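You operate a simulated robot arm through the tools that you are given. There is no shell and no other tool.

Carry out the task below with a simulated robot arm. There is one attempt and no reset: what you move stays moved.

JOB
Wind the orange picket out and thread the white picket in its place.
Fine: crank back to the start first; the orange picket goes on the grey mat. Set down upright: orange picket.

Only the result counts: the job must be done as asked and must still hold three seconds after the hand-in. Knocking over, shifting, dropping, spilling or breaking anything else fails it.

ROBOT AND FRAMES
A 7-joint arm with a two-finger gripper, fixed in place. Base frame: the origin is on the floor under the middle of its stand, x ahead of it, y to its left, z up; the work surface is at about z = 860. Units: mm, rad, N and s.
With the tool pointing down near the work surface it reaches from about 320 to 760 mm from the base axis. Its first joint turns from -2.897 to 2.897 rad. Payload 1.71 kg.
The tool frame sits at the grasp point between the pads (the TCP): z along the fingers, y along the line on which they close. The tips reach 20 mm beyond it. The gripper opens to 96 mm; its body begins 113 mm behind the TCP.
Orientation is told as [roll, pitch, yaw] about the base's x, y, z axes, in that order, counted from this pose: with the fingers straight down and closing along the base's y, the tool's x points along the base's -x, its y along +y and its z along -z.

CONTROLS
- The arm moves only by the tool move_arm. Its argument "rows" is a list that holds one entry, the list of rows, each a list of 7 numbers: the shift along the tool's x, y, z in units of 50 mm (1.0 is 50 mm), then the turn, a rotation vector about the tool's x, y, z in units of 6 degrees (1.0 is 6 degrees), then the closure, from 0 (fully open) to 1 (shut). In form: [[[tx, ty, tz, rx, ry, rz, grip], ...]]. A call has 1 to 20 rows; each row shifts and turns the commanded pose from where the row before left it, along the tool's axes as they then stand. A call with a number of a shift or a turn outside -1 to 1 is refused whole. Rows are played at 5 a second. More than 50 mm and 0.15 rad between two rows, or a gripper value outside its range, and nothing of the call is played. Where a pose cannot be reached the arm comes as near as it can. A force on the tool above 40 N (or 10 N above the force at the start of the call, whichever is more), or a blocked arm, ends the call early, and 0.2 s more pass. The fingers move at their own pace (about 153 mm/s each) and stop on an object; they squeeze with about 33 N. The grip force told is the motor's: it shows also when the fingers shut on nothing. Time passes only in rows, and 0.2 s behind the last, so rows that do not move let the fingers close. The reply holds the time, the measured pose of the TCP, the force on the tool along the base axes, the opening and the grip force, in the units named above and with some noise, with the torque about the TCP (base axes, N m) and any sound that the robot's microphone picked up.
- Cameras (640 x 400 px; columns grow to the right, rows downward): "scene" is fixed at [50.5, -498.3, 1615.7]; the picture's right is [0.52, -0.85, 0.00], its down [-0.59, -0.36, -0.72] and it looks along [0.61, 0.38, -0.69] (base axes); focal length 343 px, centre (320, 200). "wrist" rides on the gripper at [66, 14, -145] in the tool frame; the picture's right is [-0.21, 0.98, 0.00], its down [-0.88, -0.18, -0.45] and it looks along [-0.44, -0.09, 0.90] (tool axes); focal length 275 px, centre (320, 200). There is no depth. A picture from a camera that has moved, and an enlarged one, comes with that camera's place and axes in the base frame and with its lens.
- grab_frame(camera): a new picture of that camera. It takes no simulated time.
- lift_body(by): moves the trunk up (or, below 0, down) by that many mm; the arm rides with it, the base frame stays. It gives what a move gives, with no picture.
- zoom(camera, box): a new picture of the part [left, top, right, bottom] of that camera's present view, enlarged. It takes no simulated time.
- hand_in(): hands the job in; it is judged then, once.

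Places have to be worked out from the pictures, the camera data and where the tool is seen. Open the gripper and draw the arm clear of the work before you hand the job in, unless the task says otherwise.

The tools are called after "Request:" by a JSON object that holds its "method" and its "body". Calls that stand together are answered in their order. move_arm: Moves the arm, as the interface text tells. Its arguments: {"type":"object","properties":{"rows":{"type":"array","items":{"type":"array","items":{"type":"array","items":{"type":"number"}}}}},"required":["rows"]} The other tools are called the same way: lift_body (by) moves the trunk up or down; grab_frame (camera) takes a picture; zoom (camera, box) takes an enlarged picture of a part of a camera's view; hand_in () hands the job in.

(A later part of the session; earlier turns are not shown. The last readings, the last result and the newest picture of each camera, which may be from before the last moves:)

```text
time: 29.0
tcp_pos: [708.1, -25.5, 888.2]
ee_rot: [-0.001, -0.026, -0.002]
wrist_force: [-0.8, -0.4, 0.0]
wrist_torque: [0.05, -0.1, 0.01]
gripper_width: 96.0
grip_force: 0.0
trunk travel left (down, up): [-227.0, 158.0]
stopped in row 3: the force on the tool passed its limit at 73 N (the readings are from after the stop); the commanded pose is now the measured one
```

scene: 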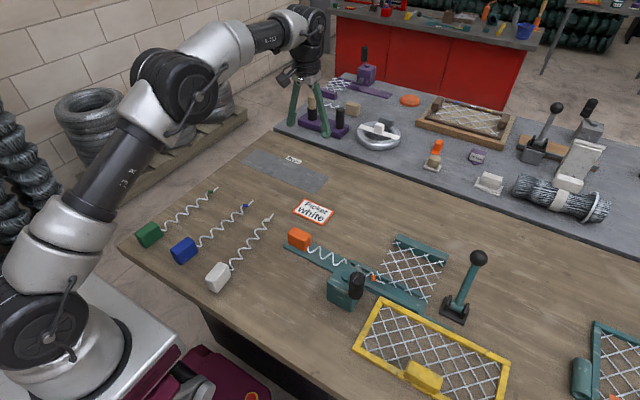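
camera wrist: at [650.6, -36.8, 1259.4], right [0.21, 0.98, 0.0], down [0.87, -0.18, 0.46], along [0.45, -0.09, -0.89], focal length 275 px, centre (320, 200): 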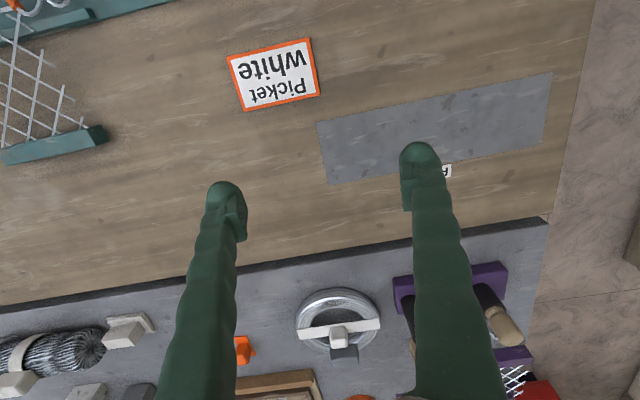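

The trunk lift was blocked near full stretch and my following descent touched the table; I should not have chained those. I retreat upward and inward, then check the picture.

Request:
{"method": "move_arm", "body": {"rows": [[[0.3, 0, -0.3, 0, 0, 0, 0], [0.5, 0, -0.5, 0, 0.1, 0, 0], [0.5, 0, -0.5, 0, 0.1, 0, 0], [0.5, 0, -0.3, 0, 0.04, 0, 0], [0, 0, 0, 0, 0, 0, 0]]]}}

Request:
{"method": "grab_frame", "body": {"camera": "scene"}}

Request:
{"method": "grab_frame", "body": {"camera": "wrist"}}

```text
time: 30.2
tcp_pos: [619.8, -25.1, 961.2]
ee_rot: [-0.001, 0.002, -0.004]
wrist_force: [-0.1, -0.2, -0.3]
wrist_torque: [-0.05, -0.03, -0.03]
gripper_width: 96.1
grip_force: 0.1
trunk travel left (down, up): [-227.0, 158.0]
```

```text
taken
```

scene: 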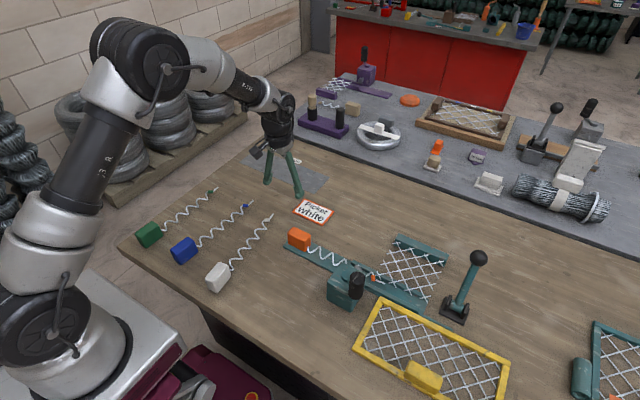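

```text
taken
camera wrist: at [554.9, -10.1, 1106.2], right [0.21, 0.98, 0.0], down [0.88, -0.18, 0.44], along [0.43, -0.09, -0.9], focal length 275 px, centre (320, 200)
```

wrist: 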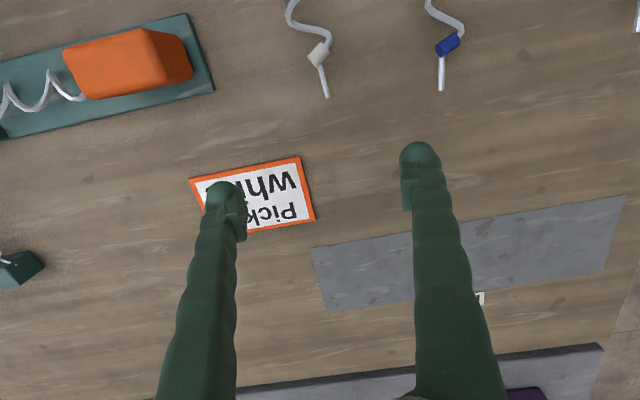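

Everything still looks in place. Now, from a comfortable arm posture, I try raising the trunk on its own.

Request:
{"method": "lift_body", "body": {"by": 60}}

```text
time: 31.2
tcp_pos: [619.8, -25.2, 1021.4]
ee_rot: [0.0, 0.003, 0.0]
wrist_force: [0.2, 1.0, -0.4]
wrist_torque: [0.0, -0.01, 0.0]
gripper_width: 96.1
grip_force: 0.0
trunk travel left (down, up): [-287.0, 98.0]
```

The trunk is up 60 mm. I descend to z≈945 and then extend forward over the mat to see how far it reaches now.

Request:
{"method": "move_arm", "body": {"rows": [[[-0.4, 0, 0.6, 0, 0, 0, 0], [-0.4, 0, 0.6, 0, 0, 0, 0], [-0.4, 0, 0.3, 0, 0, 0, 0], [-0.5, 0, 0, 0, 0, 0, 0], [-0.5, 0, 0, 0, 0, 0, 0], [-0.4, 0, 0, 0, 0, 0, 0], [0, 0, 0, 0, 0, 0, 0]]]}}

```text
time: 32.7
tcp_pos: [733.3, -24.8, 960.5]
ee_rot: [-0.002, -0.016, -0.001]
wrist_force: [-2.1, 0.5, -0.6]
wrist_torque: [0.01, -0.12, -0.01]
gripper_width: 96.1
grip_force: 0.1
trunk travel left (down, up): [-287.0, 98.0]
stopped in row 7: the arm was blocked; the commanded pose is now the measured one
```

At z≈950 full stretch is about 735–740 with the tool vertical, independent of trunk height. So I'll carry the orange picket with the tool pitched ~30° (gripping the block end-to-end along y, so the pitch doesn't tilt the picket), which gains ~90 mm reach. I first retreat inward and up.

Request:
{"method": "move_arm", "body": {"rows": [[[0.5, 0, -0.2, 0, 0, 0, 0], [0.7, -0.3, -0.4, 0, 0.1, 0, 0], [0.7, -0.4, -0.4, 0, 0, 0, 0], [0.7, -0.4, -0.4, 0, 0, 0, 0], [0.7, -0.4, -0.3, 0, 0, 0, 0], [0.6, -0.4, 0, 0, 0, 0, 0], [0, 0, 0, 0, 0, 0, 0]]]}}

```text
time: 33.0
tcp_pos: [707.4, -24.9, 977.0]
ee_rot: [-0.001, -0.034, -0.001]
wrist_force: [-1.3, 0.1, -0.2]
wrist_torque: [0.01, -0.14, 0.01]
gripper_width: 96.1
grip_force: 0.1
trunk travel left (down, up): [-287.0, 98.0]
stopped in row 1: the arm was blocked; the commanded pose is now the measured one
```

Request:
{"method": "move_arm", "body": {"rows": [[[0.5, 0, 0, 0, 0.1, 0, 0], [0.7, -0.3, -0.2, 0, 0.1, 0, 0], [0.7, -0.4, -0.4, 0, 0.1, 0, 0], [0.7, -0.4, -0.4, 0, 0, 0, 0], [0.6, -0.5, -0.4, 0, 0, 0, 0], [0, 0, 0, 0, 0, 0, 0]]]}}

```text
time: 34.4
tcp_pos: [551.0, -100.9, 1042.4]
ee_rot: [-0.001, 0.003, -0.001]
wrist_force: [-0.4, 0.4, 0.5]
wrist_torque: [0.0, 0.0, 0.02]
gripper_width: 96.1
grip_force: 0.2
trunk travel left (down, up): [-287.0, 98.0]
```

Now at (551, −101, 1042). I bring the trunk back down 62 mm (tool tips will remain well above the block).

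Request:
{"method": "lift_body", "body": {"by": -62}}

```text
time: 35.4
tcp_pos: [551.7, -101.1, 980.3]
ee_rot: [-0.001, 0.001, -0.003]
wrist_force: [-0.1, 1.1, 0.3]
wrist_torque: [0.02, 0.01, -0.02]
gripper_width: 96.3
grip_force: 0.1
trunk travel left (down, up): [-225.0, 160.0]
```

Now I pitch the tool −30° (fingers pointing outward and down) above the orange block.

Request:
{"method": "move_arm", "body": {"rows": [[[0.2, -0.35, -0.3, 0, 0, 0, 0.3], [0.21, -0.35, -0.3, 0, 0, 0, 0.3], [0, 0, 0, 0, -1, 0, 0.3], [0, 0, 0, 0, -1, 0, 0.3], [0, 0, 0, 0, -1, 0, 0.3], [0, 0, 0, 0, -1, 0, 0.3], [0, 0, 0, 0, -1, 0, 0.3], [0, 0, 0, 0, 0, 0, 0.3]]]}}

Request:
{"method": "grab_frame", "body": {"camera": "wrist"}}

Request:
{"method": "zoom", "body": {"camera": "scene", "box": [240, 150, 400, 260]}}

```text
time: 37.2
tcp_pos: [532.7, -135.1, 1011.6]
ee_rot: [-0.005, -0.522, 0.001]
wrist_force: [0.2, 0.5, 0.4]
wrist_torque: [0.0, -0.01, 0.01]
gripper_width: 67.3
grip_force: 0.1
trunk travel left (down, up): [-225.0, 160.0]
```

```text
taken
camera wrist: at [403.3, -120.3, 1104.2], right [0.18, 0.98, 0.1], down [0.54, -0.18, 0.82], along [0.82, -0.1, -0.56], focal length 275 px, centre (320, 200)
```

wrist: 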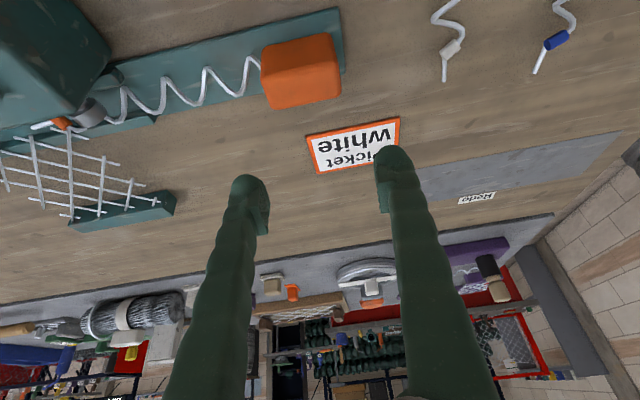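

```text
3.64 times, centred on (320, 205) of scene
camera zoom: at [50.5, -498.3, 1615.7], right [0.52, -0.85, 0.0], down [-0.59, -0.36, -0.72], along [0.61, 0.38, -0.69], focal length 1246 px, centre (320, 182)
```

zoom: 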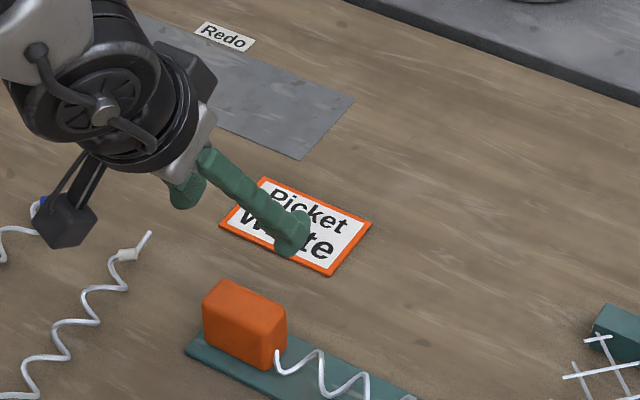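

The tool is pitched and centred over the block with a 67 mm opening. I zoom the wrist view to refine the block's y-extent and the wire root.

Request:
{"method": "zoom", "body": {"camera": "wrist", "box": [200, 0, 400, 125]}}

Request:
{"method": "zoom", "body": {"camera": "wrist", "box": [60, 40, 260, 165]}}

```text
3.20 times, centred on (300, 62) of wrist
camera zoom: at [403.3, -120.3, 1104.2], right [0.18, 0.98, 0.1], down [0.54, -0.18, 0.82], along [0.82, -0.1, -0.56], focal length 881 px, centre (384, 640)
```

zoom: 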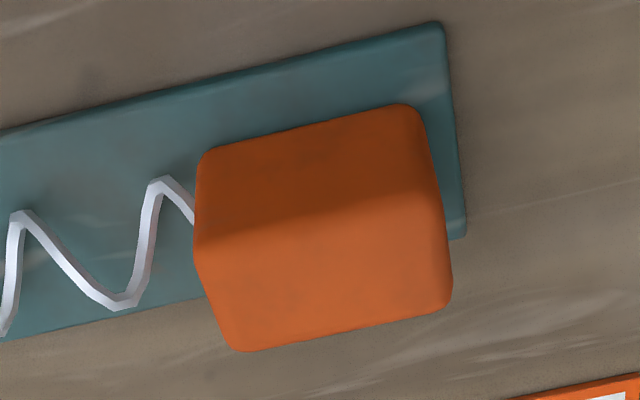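

```text
3.20 times, centred on (160, 102) of wrist
camera zoom: at [403.3, -120.3, 1104.2], right [0.18, 0.98, 0.1], down [0.54, -0.18, 0.82], along [0.82, -0.1, -0.56], focal length 881 px, centre (832, 512)
```

zoom: 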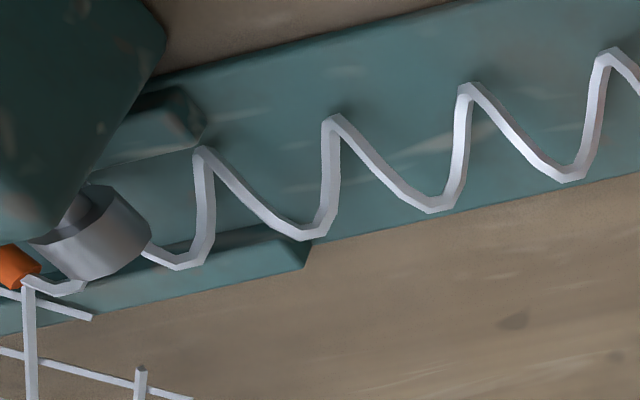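

Refined: block x 517–547, y −165…−109, z 866–911. I descend so the pads cover the top ~20 mm of the block, keeping the tips above the wire coils.

Request:
{"method": "move_arm", "body": {"rows": [[[0.271, -0.01, 0.424, 0, 0, 0, 0.3], [0.271, -0.01, 0.424, 0, 0, 0, 0.3], [0.271, -0.01, 0.424, 0, 0, 0, 0.3], [0.2, -0.01, 0.313, 0, 0, 0, 0.3], [0, 0, 0, 0, 0, 0, 0.3]]]}}

Request:
{"method": "grab_frame", "body": {"camera": "wrist"}}

Request:
{"method": "zoom", "body": {"camera": "scene", "box": [260, 200, 350, 270]}}

```text
time: 38.4
tcp_pos: [527.8, -136.5, 916.5]
ee_rot: [-0.003, -0.521, -0.001]
wrist_force: [-0.2, 1.3, 0.1]
wrist_torque: [0.0, 0.0, 0.01]
gripper_width: 67.2
grip_force: 0.0
trunk travel left (down, up): [-225.0, 160.0]
```

```text
taken
camera wrist: at [398.2, -121.9, 1008.8], right [0.18, 0.98, 0.1], down [0.54, -0.18, 0.82], along [0.82, -0.09, -0.56], focal length 275 px, centre (320, 200)
```

wrist: 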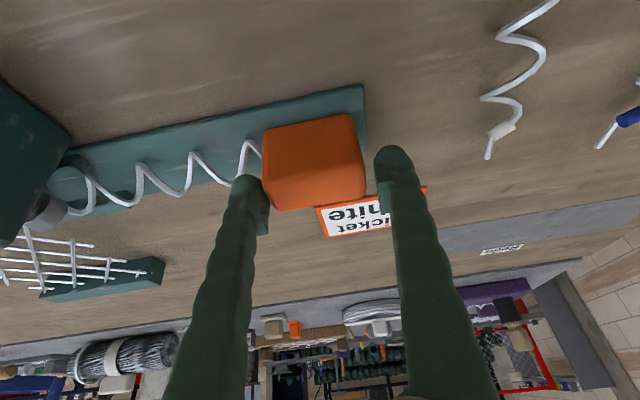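

```text
5.71 times, centred on (305, 235) of scene
camera zoom: at [50.5, -498.3, 1615.7], right [0.52, -0.85, 0.0], down [-0.59, -0.36, -0.72], along [0.61, 0.38, -0.69], focal length 1958 px, centre (406, 0)
```

zoom: 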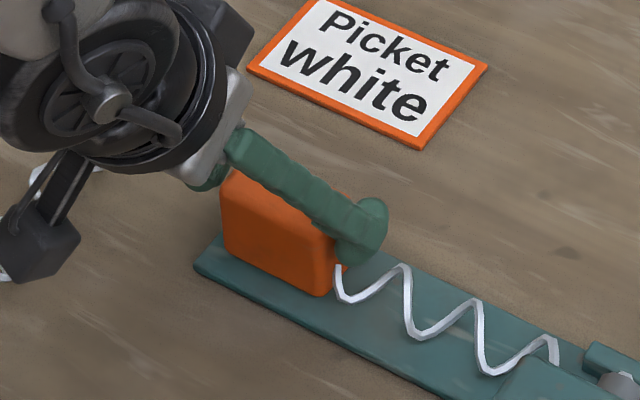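

The fingers straddle the block's top. I shift 4 mm back and down for a fuller pad contact and close.

Request:
{"method": "move_arm", "body": {"rows": [[[0.11, -0.01, 0.04, 0, 0, 0, 0.3], [0, 0, 0, 0, 0, 0, 0.3], [0, 0, 0, 0, 0, 0, 1], [0, 0, 0, 0, 0, 0, 1], [0, 0, 0, 0, 0, 0, 1]]]}}

Request:
{"method": "zoom", "body": {"camera": "scene", "box": [260, 200, 350, 270]}}

Request:
{"method": "grab_frame", "body": {"camera": "wrist"}}

```text
time: 39.6
tcp_pos: [524.2, -138.7, 911.4]
ee_rot: [-0.003, -0.519, 0.0]
wrist_force: [0.7, 0.1, 0.0]
wrist_torque: [0.06, 0.02, 0.0]
gripper_width: 61.5
grip_force: 33.0
trunk travel left (down, up): [-225.0, 160.0]
```

```text
5.71 times, centred on (305, 235) of scene
camera zoom: at [50.5, -498.3, 1615.7], right [0.52, -0.85, 0.0], down [-0.59, -0.36, -0.72], along [0.61, 0.38, -0.69], focal length 1958 px, centre (406, 0)
```

zoom: 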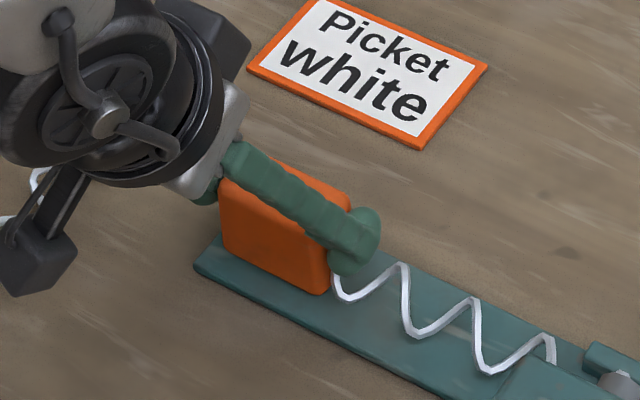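

```text
taken
camera wrist: at [394.6, -122.5, 1004.7], right [0.18, 0.98, 0.1], down [0.54, -0.18, 0.82], along [0.82, -0.09, -0.56], focal length 275 px, centre (320, 200)
```

wrist: 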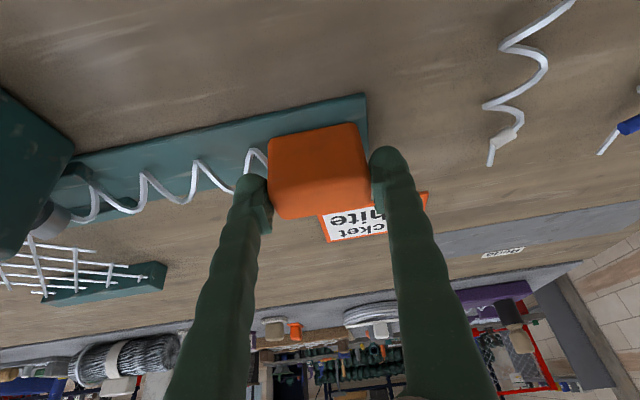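

Gripped at 61.5 mm (block is ~60 mm long, centred y≈−138.7). I lift 3 mm and draw it out +y by 45 mm along the channel, watching forces.

Request:
{"method": "move_arm", "body": {"rows": [[[-0.03, 0, -0.052, 0, 0, 0, 1], [0, 0.15, 0, 0, 0, 0, 1], [0, 0.25, 0, 0, 0, 0, 1], [0, 0.25, 0, 0, 0, 0, 1], [0, 0.25, 0, 0, 0, 0, 1], [0, 0, 0, 0, 0, 0, 1]]]}}

Request:
{"method": "zoom", "body": {"camera": "scene", "box": [260, 200, 400, 290]}}

Request:
{"method": "grab_frame", "body": {"camera": "wrist"}}

```text
time: 41.0
tcp_pos: [523.8, -93.5, 915.2]
ee_rot: [-0.004, -0.522, -0.001]
wrist_force: [0.6, -1.3, -0.8]
wrist_torque: [0.05, -0.01, -0.01]
gripper_width: 61.4
grip_force: 33.7
trunk travel left (down, up): [-225.0, 160.0]
```

```text
4.44 times, centred on (330, 245) of scene
camera zoom: at [50.5, -498.3, 1615.7], right [0.52, -0.85, 0.0], down [-0.59, -0.36, -0.72], along [0.61, 0.38, -0.69], focal length 1523 px, centre (276, 0)
```

zoom: 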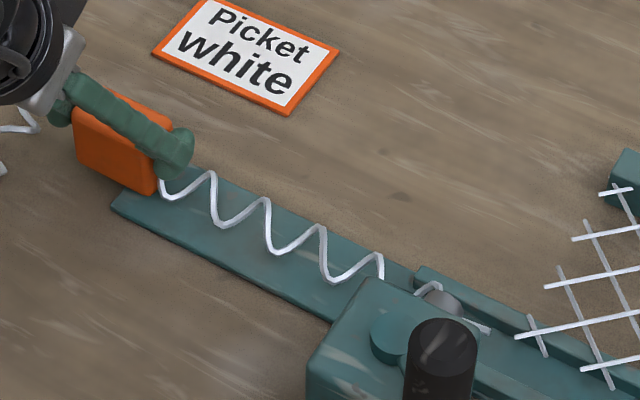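

```text
taken
camera wrist: at [394.8, -78.4, 1008.3], right [0.18, 0.98, 0.1], down [0.54, -0.18, 0.82], along [0.82, -0.1, -0.56], focal length 275 px, centre (320, 200)
```

wrist: 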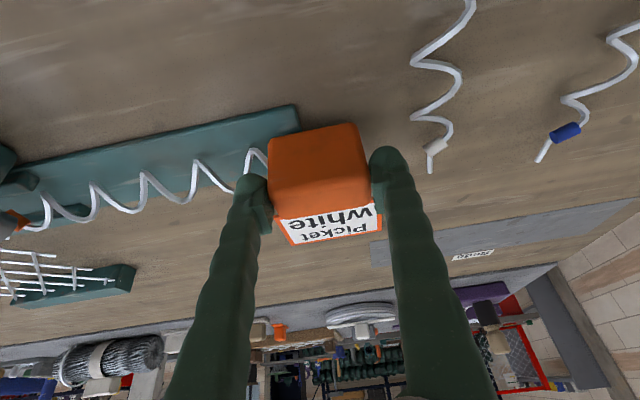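

The picket slides out freely (no force). I pull 12 mm more so its bead passes the roller, then roll the hand +7° while rising so the block end lifts over the white picket's wire with the tip staying low under the roller.

Request:
{"method": "move_arm", "body": {"rows": [[[0, 0.12, 0, 0, 0, 0, 1], [0, 0.12, 0, 0, 0, 0, 1], [-0.102, 0.03, -0.177, -0.337, 0, 0.194, 1], [-0.102, 0.04, -0.177, -0.337, 0, 0.194, 1], [-0.102, 0.05, -0.177, -0.337, 0, 0.194, 1], [0, 0, 0, 0, 0, 0, 1]]]}}

Request:
{"method": "zoom", "body": {"camera": "scene", "box": [260, 200, 400, 290]}}

Request:
{"method": "grab_frame", "body": {"camera": "wrist"}}

```text
time: 42.4
tcp_pos: [523.4, -76.1, 946.7]
ee_rot: [0.138, -0.518, -0.069]
wrist_force: [0.7, -0.1, -1.8]
wrist_torque: [0.07, 0.0, 0.03]
gripper_width: 61.1
grip_force: 32.7
trunk travel left (down, up): [-225.0, 160.0]
```

```text
4.44 times, centred on (330, 245) of scene
camera zoom: at [50.5, -498.3, 1615.7], right [0.52, -0.85, 0.0], down [-0.59, -0.36, -0.72], along [0.61, 0.38, -0.69], focal length 1523 px, centre (276, 0)
```

zoom: 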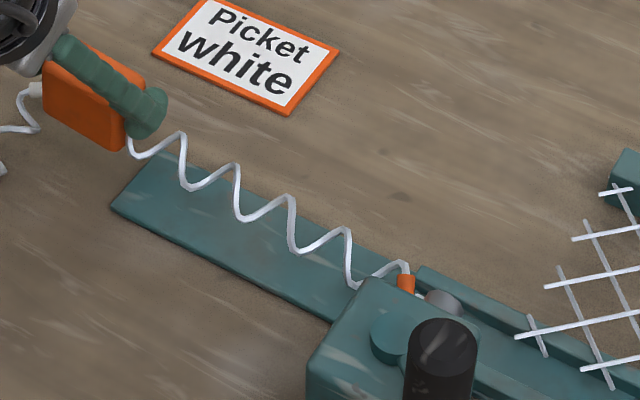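

```text
taken
camera wrist: at [394.4, -72.5, 1040.5], right [0.18, 0.96, 0.22], down [0.54, -0.28, 0.79], along [0.82, -0.03, -0.57], focal length 275 px, centre (320, 200)
```

wrist: 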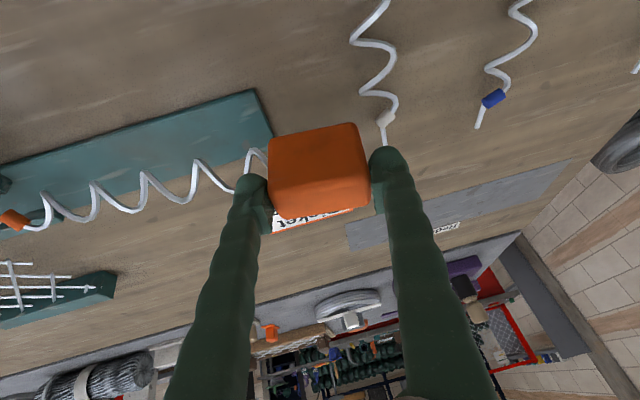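

Clean lift: the tip still rests low under the roller, block end raised. I draw it a further 35 mm in +y to clear the roller.

Request:
{"method": "move_arm", "body": {"rows": [[[-0.002, 0.236, -0.004, 0, 0, 0, 1], [-0.002, 0.236, -0.004, 0, 0, 0, 1], [-0.002, 0.236, -0.004, 0, 0, 0, 1], [0, 0, 0, 0, 0, 0, 1]]]}}

Request:
{"method": "zoom", "body": {"camera": "scene", "box": [240, 190, 400, 290]}}

```text
time: 43.4
tcp_pos: [524.2, -42.0, 950.5]
ee_rot: [0.137, -0.519, -0.07]
wrist_force: [-0.2, 0.6, -1.7]
wrist_torque: [0.09, 0.01, 0.04]
gripper_width: 61.2
grip_force: 32.6
trunk travel left (down, up): [-225.0, 160.0]
```

```text
4.00 times, centred on (320, 240) of scene
camera zoom: at [50.5, -498.3, 1615.7], right [0.52, -0.85, 0.0], down [-0.59, -0.36, -0.72], along [0.61, 0.38, -0.69], focal length 1371 px, centre (320, 40)
```

zoom: 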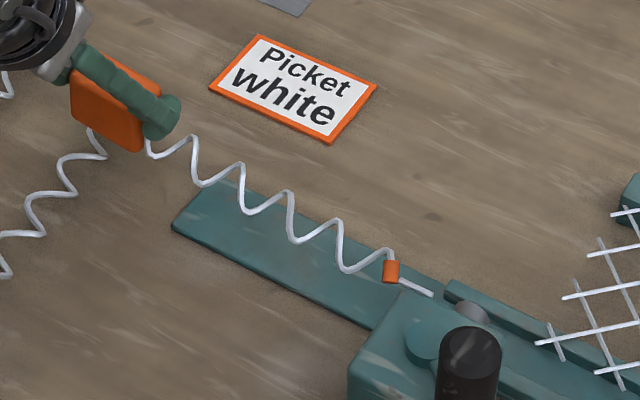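

The tip is clear of the roller. I lift straight up 60 mm and roll back level.

Request:
{"method": "move_arm", "body": {"rows": [[[-0.298, 0.073, -0.516, 0, 0, 0, 1], [-0.298, 0.073, -0.516, 0, 0, 0, 1], [-0.15, 0.036, -0.26, 0.337, 0, -0.194, 1], [0, 0, 0, 0.337, 0, -0.194, 1], [0, 0, 0, 0.337, 0, -0.194, 1], [0, 0, 0, 0, 0, 0, 1]]]}}

Request:
{"method": "grab_frame", "body": {"camera": "scene"}}

```text
time: 44.8
tcp_pos: [523.7, -40.8, 1024.8]
ee_rot: [-0.004, -0.52, 0.002]
wrist_force: [0.3, -0.3, -1.5]
wrist_torque: [0.07, 0.04, 0.01]
gripper_width: 61.3
grip_force: 33.8
trunk travel left (down, up): [-225.0, 160.0]
```

```text
taken
```

scene: 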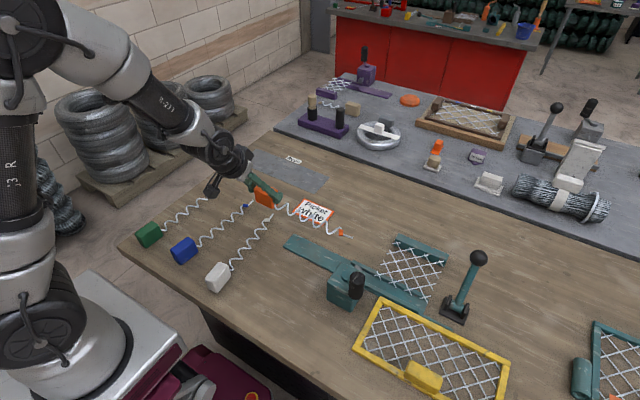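

Level and free at z≈1025. I carry it across to above the mat (TCP target ≈ (752, 205)).

Request:
{"method": "move_arm", "body": {"rows": [[[-0.494, 0.615, 0.284, 0, 0, 0, 1], [-0.494, 0.615, 0.284, 0, 0, 0, 1], [-0.494, 0.615, 0.284, 0, 0, 0, 1], [-0.494, 0.615, 0.284, 0, 0, 0, 1], [-0.494, 0.615, 0.284, 0, 0, 0, 1], [-0.494, 0.615, 0.284, 0, 0, 0, 1], [-0.494, 0.615, 0.284, 0, 0, 0, 1], [-0.494, 0.615, 0.284, 0, 0, 0, 1], [0, 0, 0, 0, 0, 0, 1]]]}}

Request:
{"method": "grab_frame", "body": {"camera": "scene"}}

Request:
{"method": "grab_frame", "body": {"camera": "wrist"}}

```text
time: 46.8
tcp_pos: [754.6, 204.1, 1026.5]
ee_rot: [-0.002, -0.521, -0.002]
wrist_force: [0.0, -0.3, -0.3]
wrist_torque: [0.1, -0.01, 0.01]
gripper_width: 61.1
grip_force: 33.5
trunk travel left (down, up): [-225.0, 160.0]
```

```text
taken
```

scene: 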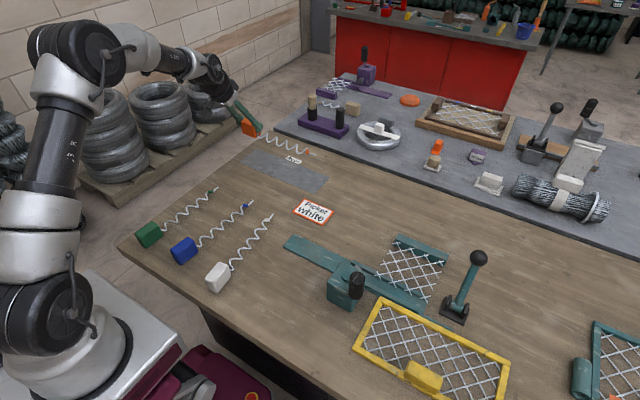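

```text
taken
camera wrist: at [625.3, 219.2, 1119.1], right [0.18, 0.98, 0.1], down [0.54, -0.18, 0.82], along [0.82, -0.09, -0.56], focal length 275 px, centre (320, 200)
```

wrist: 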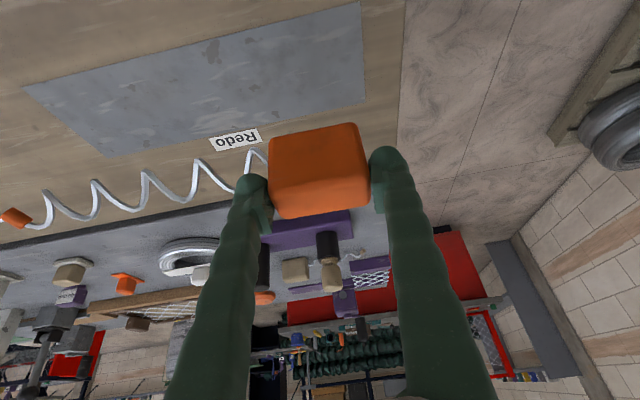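

Easily reached. The mat measures x [732, 826], y [−57, 261]; I aim for block centre ≈ (766, 211) so the whole picket (tip ≈ y −42) lies on it, and lower to just above the surface.

Request:
{"method": "move_arm", "body": {"rows": [[[0.27, 0.04, 0.505, 0, 0, 0, 1], [0.27, 0.04, 0.505, 0, 0, 0, 1], [0.27, 0.04, 0.505, 0, 0, 0, 1], [0.27, 0.04, 0.505, 0, 0, 0, 1], [0, 0, 0, 0, 0, 0, 1], [0, 0, 0, 0, 0, 0, 1]]]}}

Request:
{"method": "grab_frame", "body": {"camera": "wrist"}}

Request:
{"method": "zoom", "body": {"camera": "scene", "box": [220, 120, 340, 200]}}

```text
time: 48.2
tcp_pos: [758.5, 209.8, 911.6]
ee_rot: [-0.003, -0.521, -0.001]
wrist_force: [0.4, 0.4, -1.5]
wrist_torque: [0.1, -0.03, 0.0]
gripper_width: 61.1
grip_force: 33.0
trunk travel left (down, up): [-225.0, 160.0]
```

```text
taken
camera wrist: at [629.6, 225.5, 1004.2], right [0.18, 0.98, 0.1], down [0.54, -0.18, 0.82], along [0.82, -0.09, -0.56], focal length 275 px, centre (320, 200)
```

wrist: 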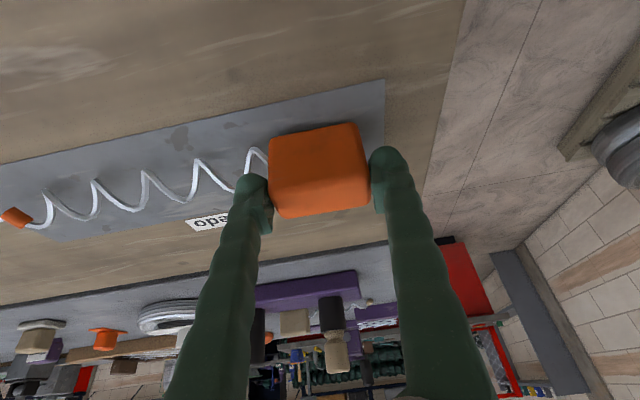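

```text
5.00 times, centred on (280, 160) of scene
camera zoom: at [50.5, -498.3, 1615.7], right [0.52, -0.85, 0.0], down [-0.59, -0.36, -0.72], along [0.61, 0.38, -0.69], focal length 1713 px, centre (520, 400)
```

zoom: 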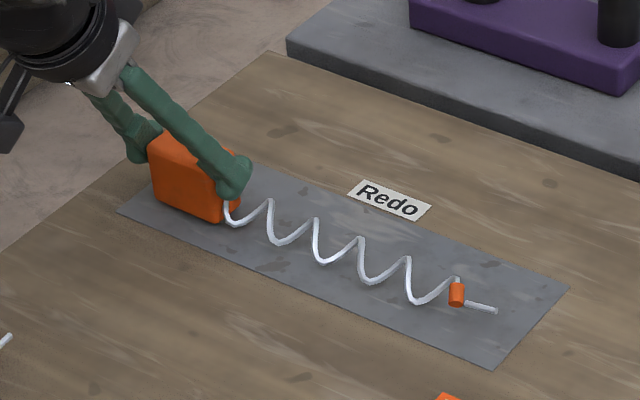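

The whole picket lies over the mat. I lower in 1 mm steps and watch for contact.

Request:
{"method": "move_arm", "body": {"rows": [[[0.01, 0, 0.0173, 0, 0, 0, 1], [0.01, 0, 0.0173, 0, 0, 0, 1], [0.01, 0, 0.0173, 0, 0, 0, 1], [0.01, 0, 0.0173, 0, 0, 0, 1], [0, 0, 0, 0, 0, 0, 1]]]}}

```text
time: 49.4
tcp_pos: [757.1, 211.7, 908.0]
ee_rot: [-0.002, -0.522, -0.002]
wrist_force: [0.2, 0.2, 0.5]
wrist_torque: [-0.34, -0.02, -0.07]
gripper_width: 61.0
grip_force: 32.8
trunk travel left (down, up): [-225.0, 160.0]
```

The torque indicates the wire end has just touched. I lower a little further until the block also carries load.

Request:
{"method": "move_arm", "body": {"rows": [[[0.01, 0, 0.0173, 0, 0, 0, 1], [0, 0, 0, 0, 0, 0, 1]]]}}

```text
time: 50.0
tcp_pos: [757.9, 212.7, 907.5]
ee_rot: [-0.002, -0.522, -0.003]
wrist_force: [0.7, 0.6, 2.7]
wrist_torque: [-0.22, -0.04, 0.1]
gripper_width: 60.8
grip_force: 33.1
trunk travel left (down, up): [-225.0, 160.0]
```

Request:
{"method": "move_arm", "body": {"rows": [[[0.01, 0, 0.0173, 0, 0, 0, 1], [0, 0, 0, 0, 0, 0, 1]]]}}

Request:
{"method": "zoom", "body": {"camera": "scene", "box": [220, 130, 300, 180]}}

```text
time: 50.6
tcp_pos: [756.3, 212.2, 907.5]
ee_rot: [0.001, -0.524, -0.002]
wrist_force: [2.7, -0.1, 8.6]
wrist_torque: [-0.25, -0.13, 0.1]
gripper_width: 60.9
grip_force: 33.2
trunk travel left (down, up): [-225.0, 160.0]
```

```text
8.00 times, centred on (260, 155) of scene
camera zoom: at [50.5, -498.3, 1615.7], right [0.52, -0.85, 0.0], down [-0.59, -0.36, -0.72], along [0.61, 0.38, -0.69], focal length 2741 px, centre (800, 560)
```

zoom: 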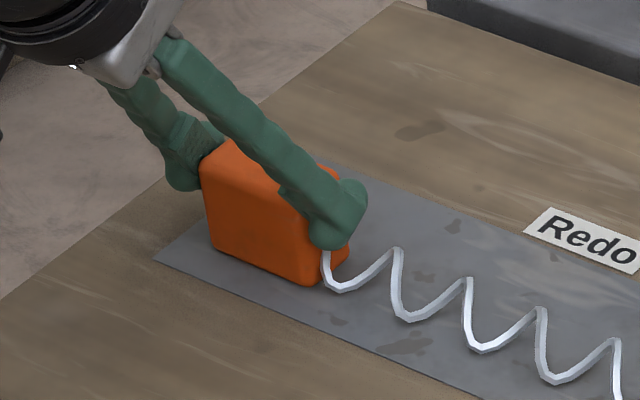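

It's seated (8.6 N upward). I open the fingers just a little to release it.

Request:
{"method": "move_arm", "body": {"rows": [[[0, 0, 0, 0, 0, 0, 0.34], [0, 0, 0, 0, 0, 0, 0.3], [0, 0, 0, 0, 0, 0, 0.26], [0, 0, 0, 0, 0, 0, 0.26]]]}}

Request:
{"method": "zoom", "body": {"camera": "scene", "box": [220, 120, 340, 200]}}

Request:
{"method": "grab_frame", "body": {"camera": "wrist"}}

```text
time: 51.6
tcp_pos: [756.0, 213.6, 904.9]
ee_rot: [-0.002, -0.52, -0.001]
wrist_force: [-0.8, -0.4, -0.2]
wrist_torque: [0.01, 0.0, 0.02]
gripper_width: 71.0
grip_force: 0.0
trunk travel left (down, up): [-225.0, 160.0]
```

```text
5.00 times, centred on (280, 160) of scene
camera zoom: at [50.5, -498.3, 1615.7], right [0.52, -0.85, 0.0], down [-0.59, -0.36, -0.72], along [0.61, 0.38, -0.69], focal length 1713 px, centre (520, 400)
```

zoom: 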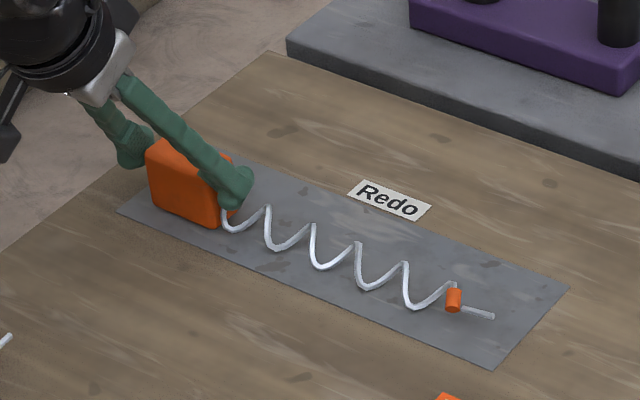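

```text
taken
camera wrist: at [626.8, 227.2, 998.2], right [0.18, 0.98, 0.1], down [0.54, -0.18, 0.82], along [0.82, -0.09, -0.56], focal length 275 px, centre (320, 200)
```

wrist: 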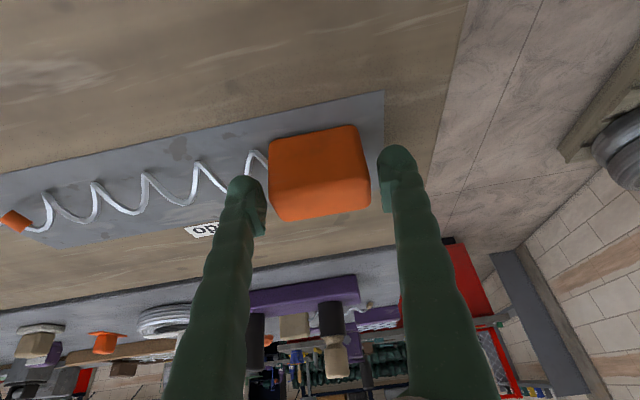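

The picket stands flat on the mat by itself. The −y finger is closer to the block, so I shift 2.5 mm toward −y and then rise vertically.

Request:
{"method": "move_arm", "body": {"rows": [[[0, -0.05, 0, 0, 0, 0, 0.26], [0, 0, 0, 0, 0, 0, 0.26], [-0.1, 0, -0.1734, 0, 0, 0, 0.26], [-0.2, 0, -0.347, 0, 0, 0, 0.26], [-0.25, 0, -0.434, 0, 0, 0, 0.26], [-0.25, 0, -0.434, 0, 0, 0, 0.26], [0, 0, 0, 0, 0, 0, 0.26]]]}}

Request:
{"method": "zoom", "body": {"camera": "scene", "box": [220, 120, 340, 200]}}

Request:
{"method": "grab_frame", "body": {"camera": "wrist"}}

```text
time: 53.2
tcp_pos: [757.5, 209.4, 985.8]
ee_rot: [-0.001, -0.52, -0.001]
wrist_force: [0.0, 0.8, 0.4]
wrist_torque: [0.01, -0.03, 0.01]
gripper_width: 71.0
grip_force: 0.1
trunk travel left (down, up): [-225.0, 160.0]
```

```text
5.00 times, centred on (280, 160) of scene
camera zoom: at [50.5, -498.3, 1615.7], right [0.52, -0.85, 0.0], down [-0.59, -0.36, -0.72], along [0.61, 0.38, -0.69], focal length 1713 px, centre (520, 400)
```

zoom: 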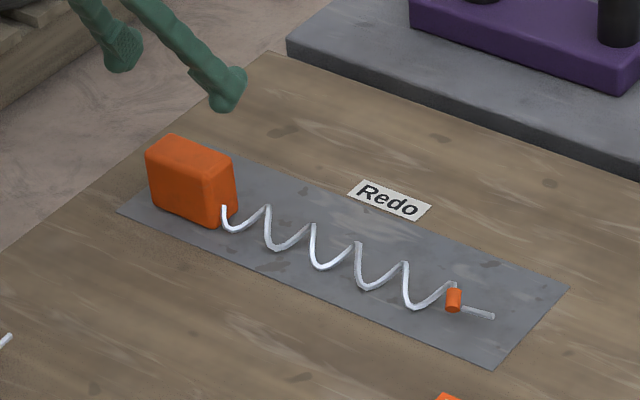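

```text
taken
camera wrist: at [628.9, 223.5, 1078.6], right [0.18, 0.98, 0.1], down [0.54, -0.18, 0.82], along [0.82, -0.09, -0.56], focal length 275 px, centre (320, 200)
```

wrist: 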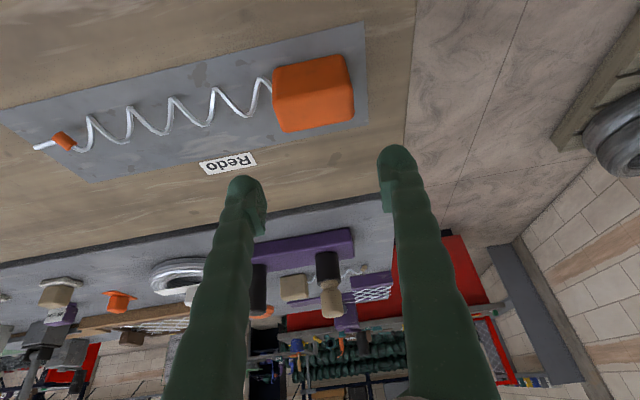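

Orange picket is upright and wholly on the mat. I back away, level the tool, and go look at the white picket.

Request:
{"method": "move_arm", "body": {"rows": [[[-0.2, 0, -0.35, 0, 0, 0, 0.26], [0.365, -0.4, -0.6, 0, 0, 0, 0.1], [0.365, -0.44, -0.6, 0, 0, 0, 0], [0.365, -0.44, -0.6, 0, 0, 0, 0], [0.365, -0.44, -0.6, 0, 0, 0, 0], [0.365, -0.44, -0.3, 0, 0, 0, 0], [0, 0, 0, 0, 1, 0, 0], [0, 0, 0, 0, 1, 0, 0], [0, 0, 0, 0, 1, 0, 0], [0, 0, 0, 0, 1, 0, 0], [0, 0, 0, 0, 0.97, 0, 0], [0, 0, 0, 0, 0, 0, 0]]]}}

Request:
{"method": "grab_frame", "body": {"camera": "scene"}}

Request:
{"method": "grab_frame", "body": {"camera": "wrist"}}

```text
time: 55.8
tcp_pos: [610.5, 101.6, 1077.0]
ee_rot: [-0.003, 0.002, -0.002]
wrist_force: [0.7, -0.5, 1.0]
wrist_torque: [-0.02, 0.01, -0.02]
gripper_width: 95.8
grip_force: 0.0
trunk travel left (down, up): [-225.0, 160.0]
```

```text
taken
```

scene: 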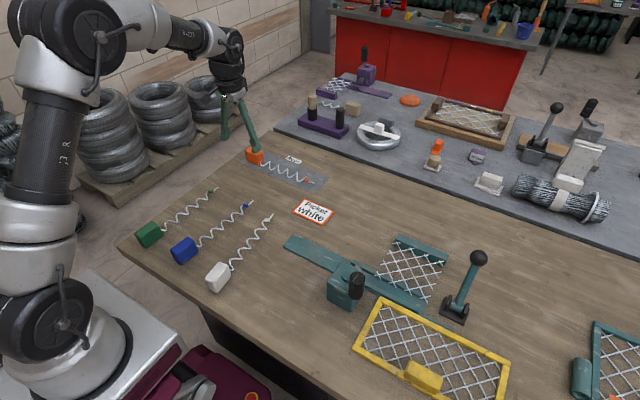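

```text
taken
camera wrist: at [543.5, 116.0, 1222.3], right [0.21, 0.98, 0.0], down [0.88, -0.19, 0.44], along [0.43, -0.09, -0.9], focal length 275 px, centre (320, 200)
```

wrist: 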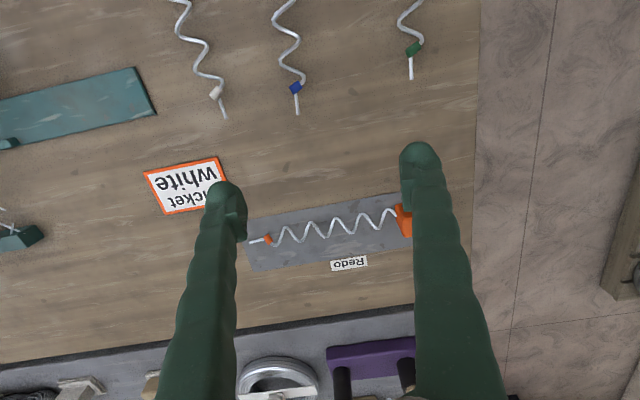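

I use an enlarged scene view to locate the white block and its axis accurately.

Request:
{"method": "zoom", "body": {"camera": "scene", "box": [195, 250, 255, 300]}}

Request:
{"method": "zoom", "body": {"camera": "scene", "box": [220, 205, 280, 255]}}

```text
8.00 times, centred on (225, 275) of scene
camera zoom: at [50.5, -498.3, 1615.7], right [0.52, -0.85, 0.0], down [-0.59, -0.36, -0.72], along [0.61, 0.38, -0.69], focal length 2741 px, centre (1080, -400)
```

zoom: 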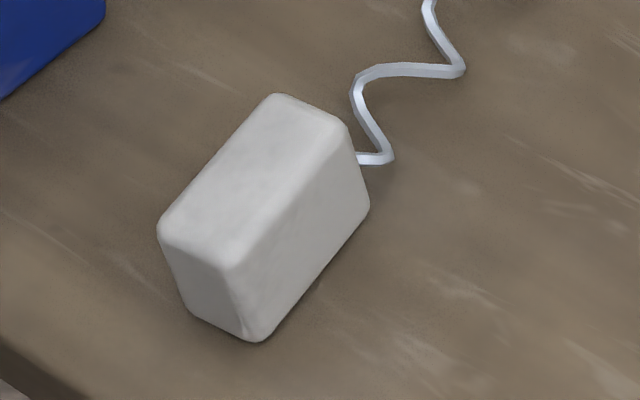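

```text
8.00 times, centred on (250, 230) of scene
camera zoom: at [50.5, -498.3, 1615.7], right [0.52, -0.85, 0.0], down [-0.59, -0.36, -0.72], along [0.61, 0.38, -0.69], focal length 2741 px, centre (880, -40)
```

zoom: 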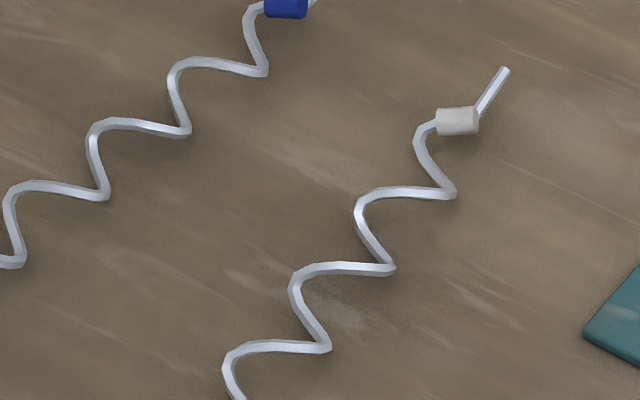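

White block: centre ≈ (332, −30), axis turned +5.3° from +x, tip ≈ (585, −6), top z≈905. I move above it with the hand yawed +5.3°, targeting a grip point ~6 mm toward the wire.

Request:
{"method": "move_arm", "body": {"rows": [[[0.6, -0.33, 0.2, 0, 0, 0, 0], [0.66, -0.33, 0.2, 0, 0, 0, 0], [0.66, -0.33, 0.2, 0, 0, 0, 0], [0.66, -0.33, 0.2, 0, 0, -0.45, 0.1], [0.66, -0.33, 0.2, 0, 0, -0.433, 0.1], [0.66, -0.33, 0.2, 0, 0, 0, 0.2], [0.66, -0.33, 0.2, 0, 0, 0, 0.3], [0.6, -0.25, 0.2, 0, 0, 0, 0.4], [0.2, 0, 0, 0, 0, 0, 0.4], [0, 0, 0, 0, 0, 0, 0.4]]]}}

Request:
{"method": "zoom", "body": {"camera": "scene", "box": [150, 190, 290, 300]}}

```text
time: 58.0
tcp_pos: [345.9, -36.8, 999.7]
ee_rot: [-0.002, -0.001, 0.091]
wrist_force: [-0.5, 0.6, 0.2]
wrist_torque: [0.02, 0.0, 0.02]
gripper_width: 57.4
grip_force: 0.1
trunk travel left (down, up): [-225.0, 160.0]
```

```text
3.64 times, centred on (220, 245) of scene
camera zoom: at [50.5, -498.3, 1615.7], right [0.52, -0.85, 0.0], down [-0.59, -0.36, -0.72], along [0.61, 0.38, -0.69], focal length 1246 px, centre (684, 36)
```

zoom: 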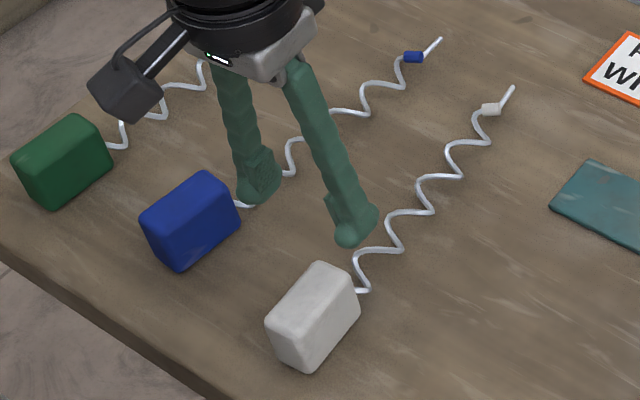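

Reached precisely with no tilt. I line up over the block and descend to TCP z≈890 with fingers on its two sides.

Request:
{"method": "move_arm", "body": {"rows": [[[0.143, 0.168, 0.3, 0, 0, 0, 0.4], [0, 0, 0.5, 0, 0, 0, 0.4], [0, 0, 0.5, 0, 0, 0, 0.4], [0, 0, 0.4, 0, 0, 0, 0.4], [0, 0, 0, 0, 0, 0, 0.4]]]}}

Request:
{"method": "zoom", "body": {"camera": "scene", "box": [170, 210, 290, 310]}}

Request:
{"method": "grab_frame", "body": {"camera": "wrist"}}

```text
time: 59.2
tcp_pos: [339.0, -29.2, 912.3]
ee_rot: [-0.003, 0.0, 0.092]
wrist_force: [-0.9, -0.1, 0.2]
wrist_torque: [0.0, 0.03, 0.01]
gripper_width: 57.8
grip_force: 0.1
trunk travel left (down, up): [-225.0, 160.0]
```

```text
4.00 times, centred on (230, 260) of scene
camera zoom: at [50.5, -498.3, 1615.7], right [0.52, -0.85, 0.0], down [-0.59, -0.36, -0.72], along [0.61, 0.38, -0.69], focal length 1371 px, centre (680, -40)
```

zoom: 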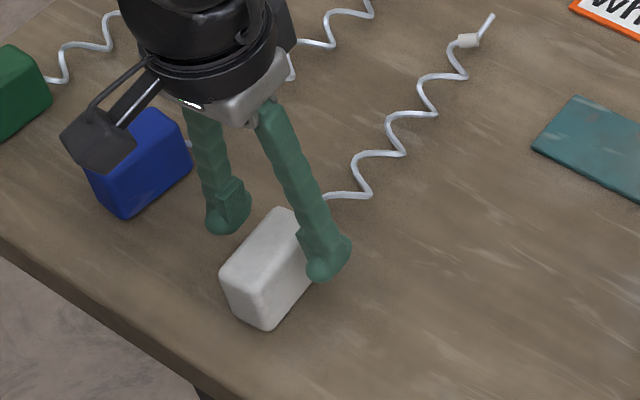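

```text
taken
camera wrist: at [272.5, -20.9, 1056.7], right [0.12, 0.99, 0.0], down [0.89, -0.1, 0.45], along [0.44, -0.05, -0.9], focal length 275 px, centre (320, 200)
```

wrist: 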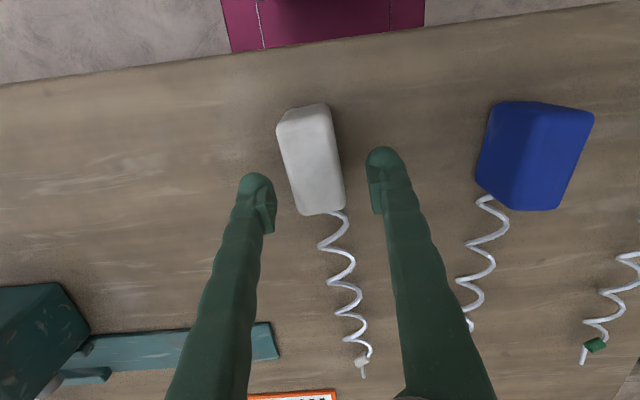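

The block sits centrally between the fingers. I go down the last 22 mm and close.

Request:
{"method": "move_arm", "body": {"rows": [[[0, 0, 0.25, 0, 0, 0, 0.4], [0, 0, 0.19, 0, 0, 0, 0.4], [0, 0, 0, 0, 0, 0, 0.4], [0, 0, 0, 0, 0, 0, 1], [0, 0, 0, 0, 0, 0, 1], [0, 0, 0, 0, 0, 0, 1]]]}}

Request:
{"method": "zoom", "body": {"camera": "scene", "box": [170, 210, 290, 310]}}

Request:
{"method": "grab_frame", "body": {"camera": "wrist"}}

```text
time: 60.6
tcp_pos: [338.2, -30.1, 891.8]
ee_rot: [-0.003, 0.001, 0.092]
wrist_force: [0.7, -0.4, -0.4]
wrist_torque: [0.01, 0.02, 0.01]
gripper_width: 30.9
grip_force: 32.7
trunk travel left (down, up): [-225.0, 160.0]
```

```text
4.00 times, centred on (230, 260) of scene
camera zoom: at [50.5, -498.3, 1615.7], right [0.52, -0.85, 0.0], down [-0.59, -0.36, -0.72], along [0.61, 0.38, -0.69], focal length 1371 px, centre (680, -40)
```

zoom: 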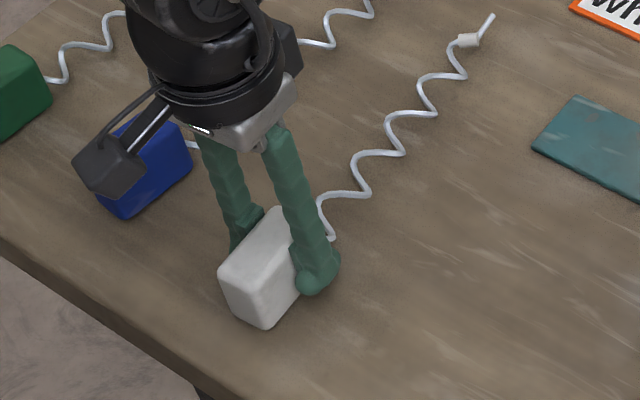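

```text
taken
camera wrist: at [272.0, -21.2, 1036.5], right [0.12, 0.99, 0.0], down [0.89, -0.1, 0.45], along [0.44, -0.05, -0.9], focal length 275 px, centre (320, 200)
```

wrist: 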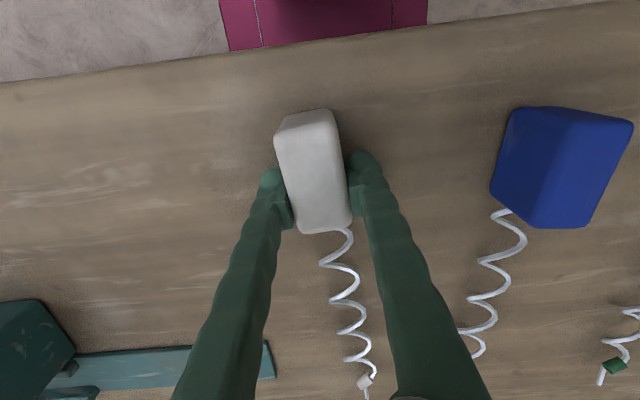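

White is gripped (30.9 mm), about 8 mm to the wire side of its centre. I lift it gently, then carry it up and outward.

Request:
{"method": "move_arm", "body": {"rows": [[[0, 0, -0.1, 0, 0, 0, 1], [0, 0, -0.3, 0, 0, 0, 1], [0, 0, -0.5, 0, 0, 0, 1], [-0.3, -0.05, -0.5, 0, 0, 0, 1], [-0.64, -0.109, -0.4, 0, 0, 0, 1], [-0.64, -0.109, -0.4, 0, 0, 0, 1], [-0.64, -0.109, -0.4, 0, 0, 0, 1], [-0.64, -0.109, -0.4, 0, 0, 0, 1], [-0.64, -0.109, 0, 0, 0, 0, 1], [-0.34, -0.06, 0, 0, 0, 0, 1], [0, 0, 0, 0, 0, 0, 1]]]}}

Request:
{"method": "grab_frame", "body": {"camera": "scene"}}

Request:
{"method": "grab_frame", "body": {"camera": "wrist"}}

```text
time: 63.0
tcp_pos: [533.3, -41.2, 1041.7]
ee_rot: [-0.004, 0.0, 0.09]
wrist_force: [0.0, 0.5, -0.7]
wrist_torque: [-0.01, 0.07, 0.02]
gripper_width: 30.8
grip_force: 32.6
trunk travel left (down, up): [-225.0, 160.0]
```

```text
taken
```

scene: 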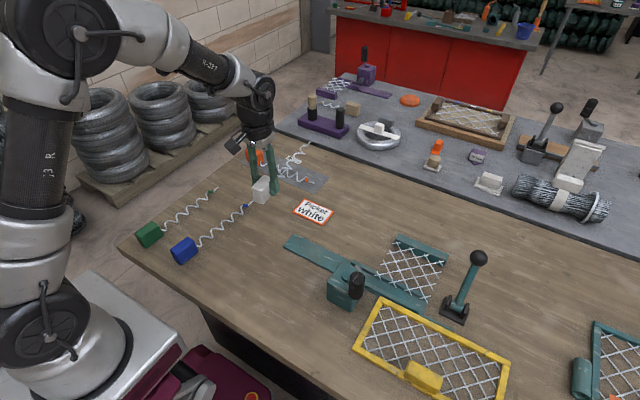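

```text
taken
camera wrist: at [465.3, -33.1, 1186.3], right [0.12, 0.99, 0.0], down [0.89, -0.1, 0.45], along [0.44, -0.05, -0.9], focal length 275 px, centre (320, 200)
```

wrist: 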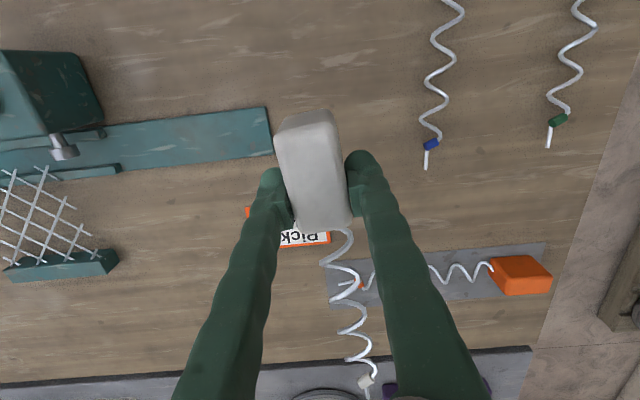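

Carried safely to (533, −41, 1042). Now I turn the hand −95° in place so the wire points to −y.

Request:
{"method": "move_arm", "body": {"rows": [[[0, 0, 0, 0, 0, 0.991, 1], [0, 0, 0, 0, 0, 0.991, 1], [0, 0, 0, 0, 0, 0.991, 1], [0, 0, 0, 0, 0, 0.991, 1], [0, 0, 0, 0, 0, 0.991, 1], [0, 0, 0, 0, 0, 0.991, 1], [0, 0, 0, 0, 0, 0.991, 1], [0, 0, 0, 0, 0, 0.991, 1], [0, 0, 0, 0, 0, 0.991, 1], [0, 0, 0, 0, 0, 0.991, 1], [0, 0, 0, 0, 0, 0.991, 1], [0, 0, 0, 0, 0, 0.991, 1], [0, 0, 0, 0, 0, 0.991, 1], [0, 0, 0, 0, 0, 0.991, 1], [0, 0, 0, 0, 0, 0.991, 1], [0, 0, 0, 0, 0, 0.991, 1], [0, 0, 0, 0, 0, 0, 1]]]}}

Request:
{"method": "grab_frame", "body": {"camera": "scene"}}

Request:
{"method": "grab_frame", "body": {"camera": "wrist"}}

```text
time: 66.6
tcp_pos: [534.6, -44.2, 1039.3]
ee_rot: [-0.001, -0.001, -1.573]
wrist_force: [0.2, -0.4, -0.6]
wrist_torque: [0.06, -0.01, 0.02]
gripper_width: 30.9
grip_force: 33.0
trunk travel left (down, up): [-225.0, 160.0]
```

```text
taken
```

scene: 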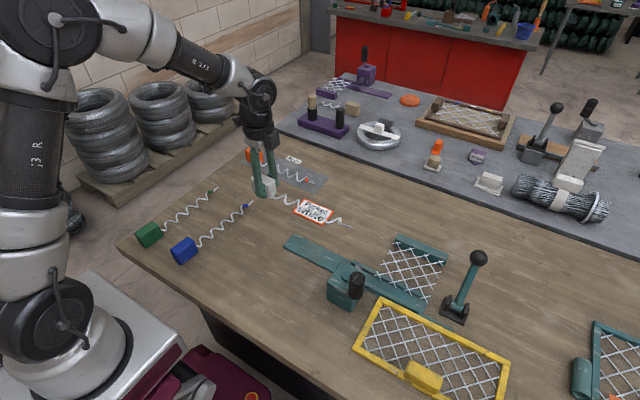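

```text
taken
camera wrist: at [547.3, 22.0, 1184.7], right [0.98, -0.21, 0.0], down [-0.19, -0.88, 0.45], along [-0.09, -0.44, -0.9], focal length 275 px, centre (320, 200)
```

wrist: 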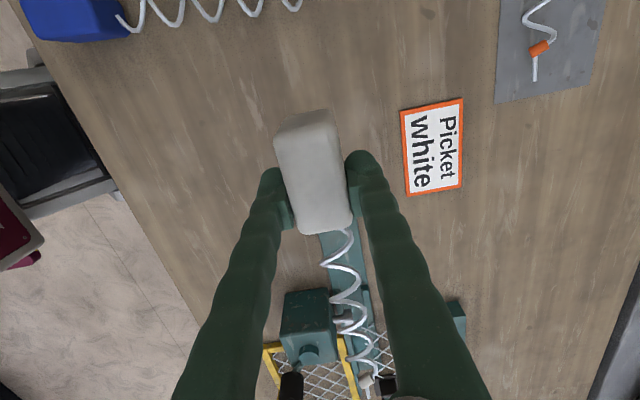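

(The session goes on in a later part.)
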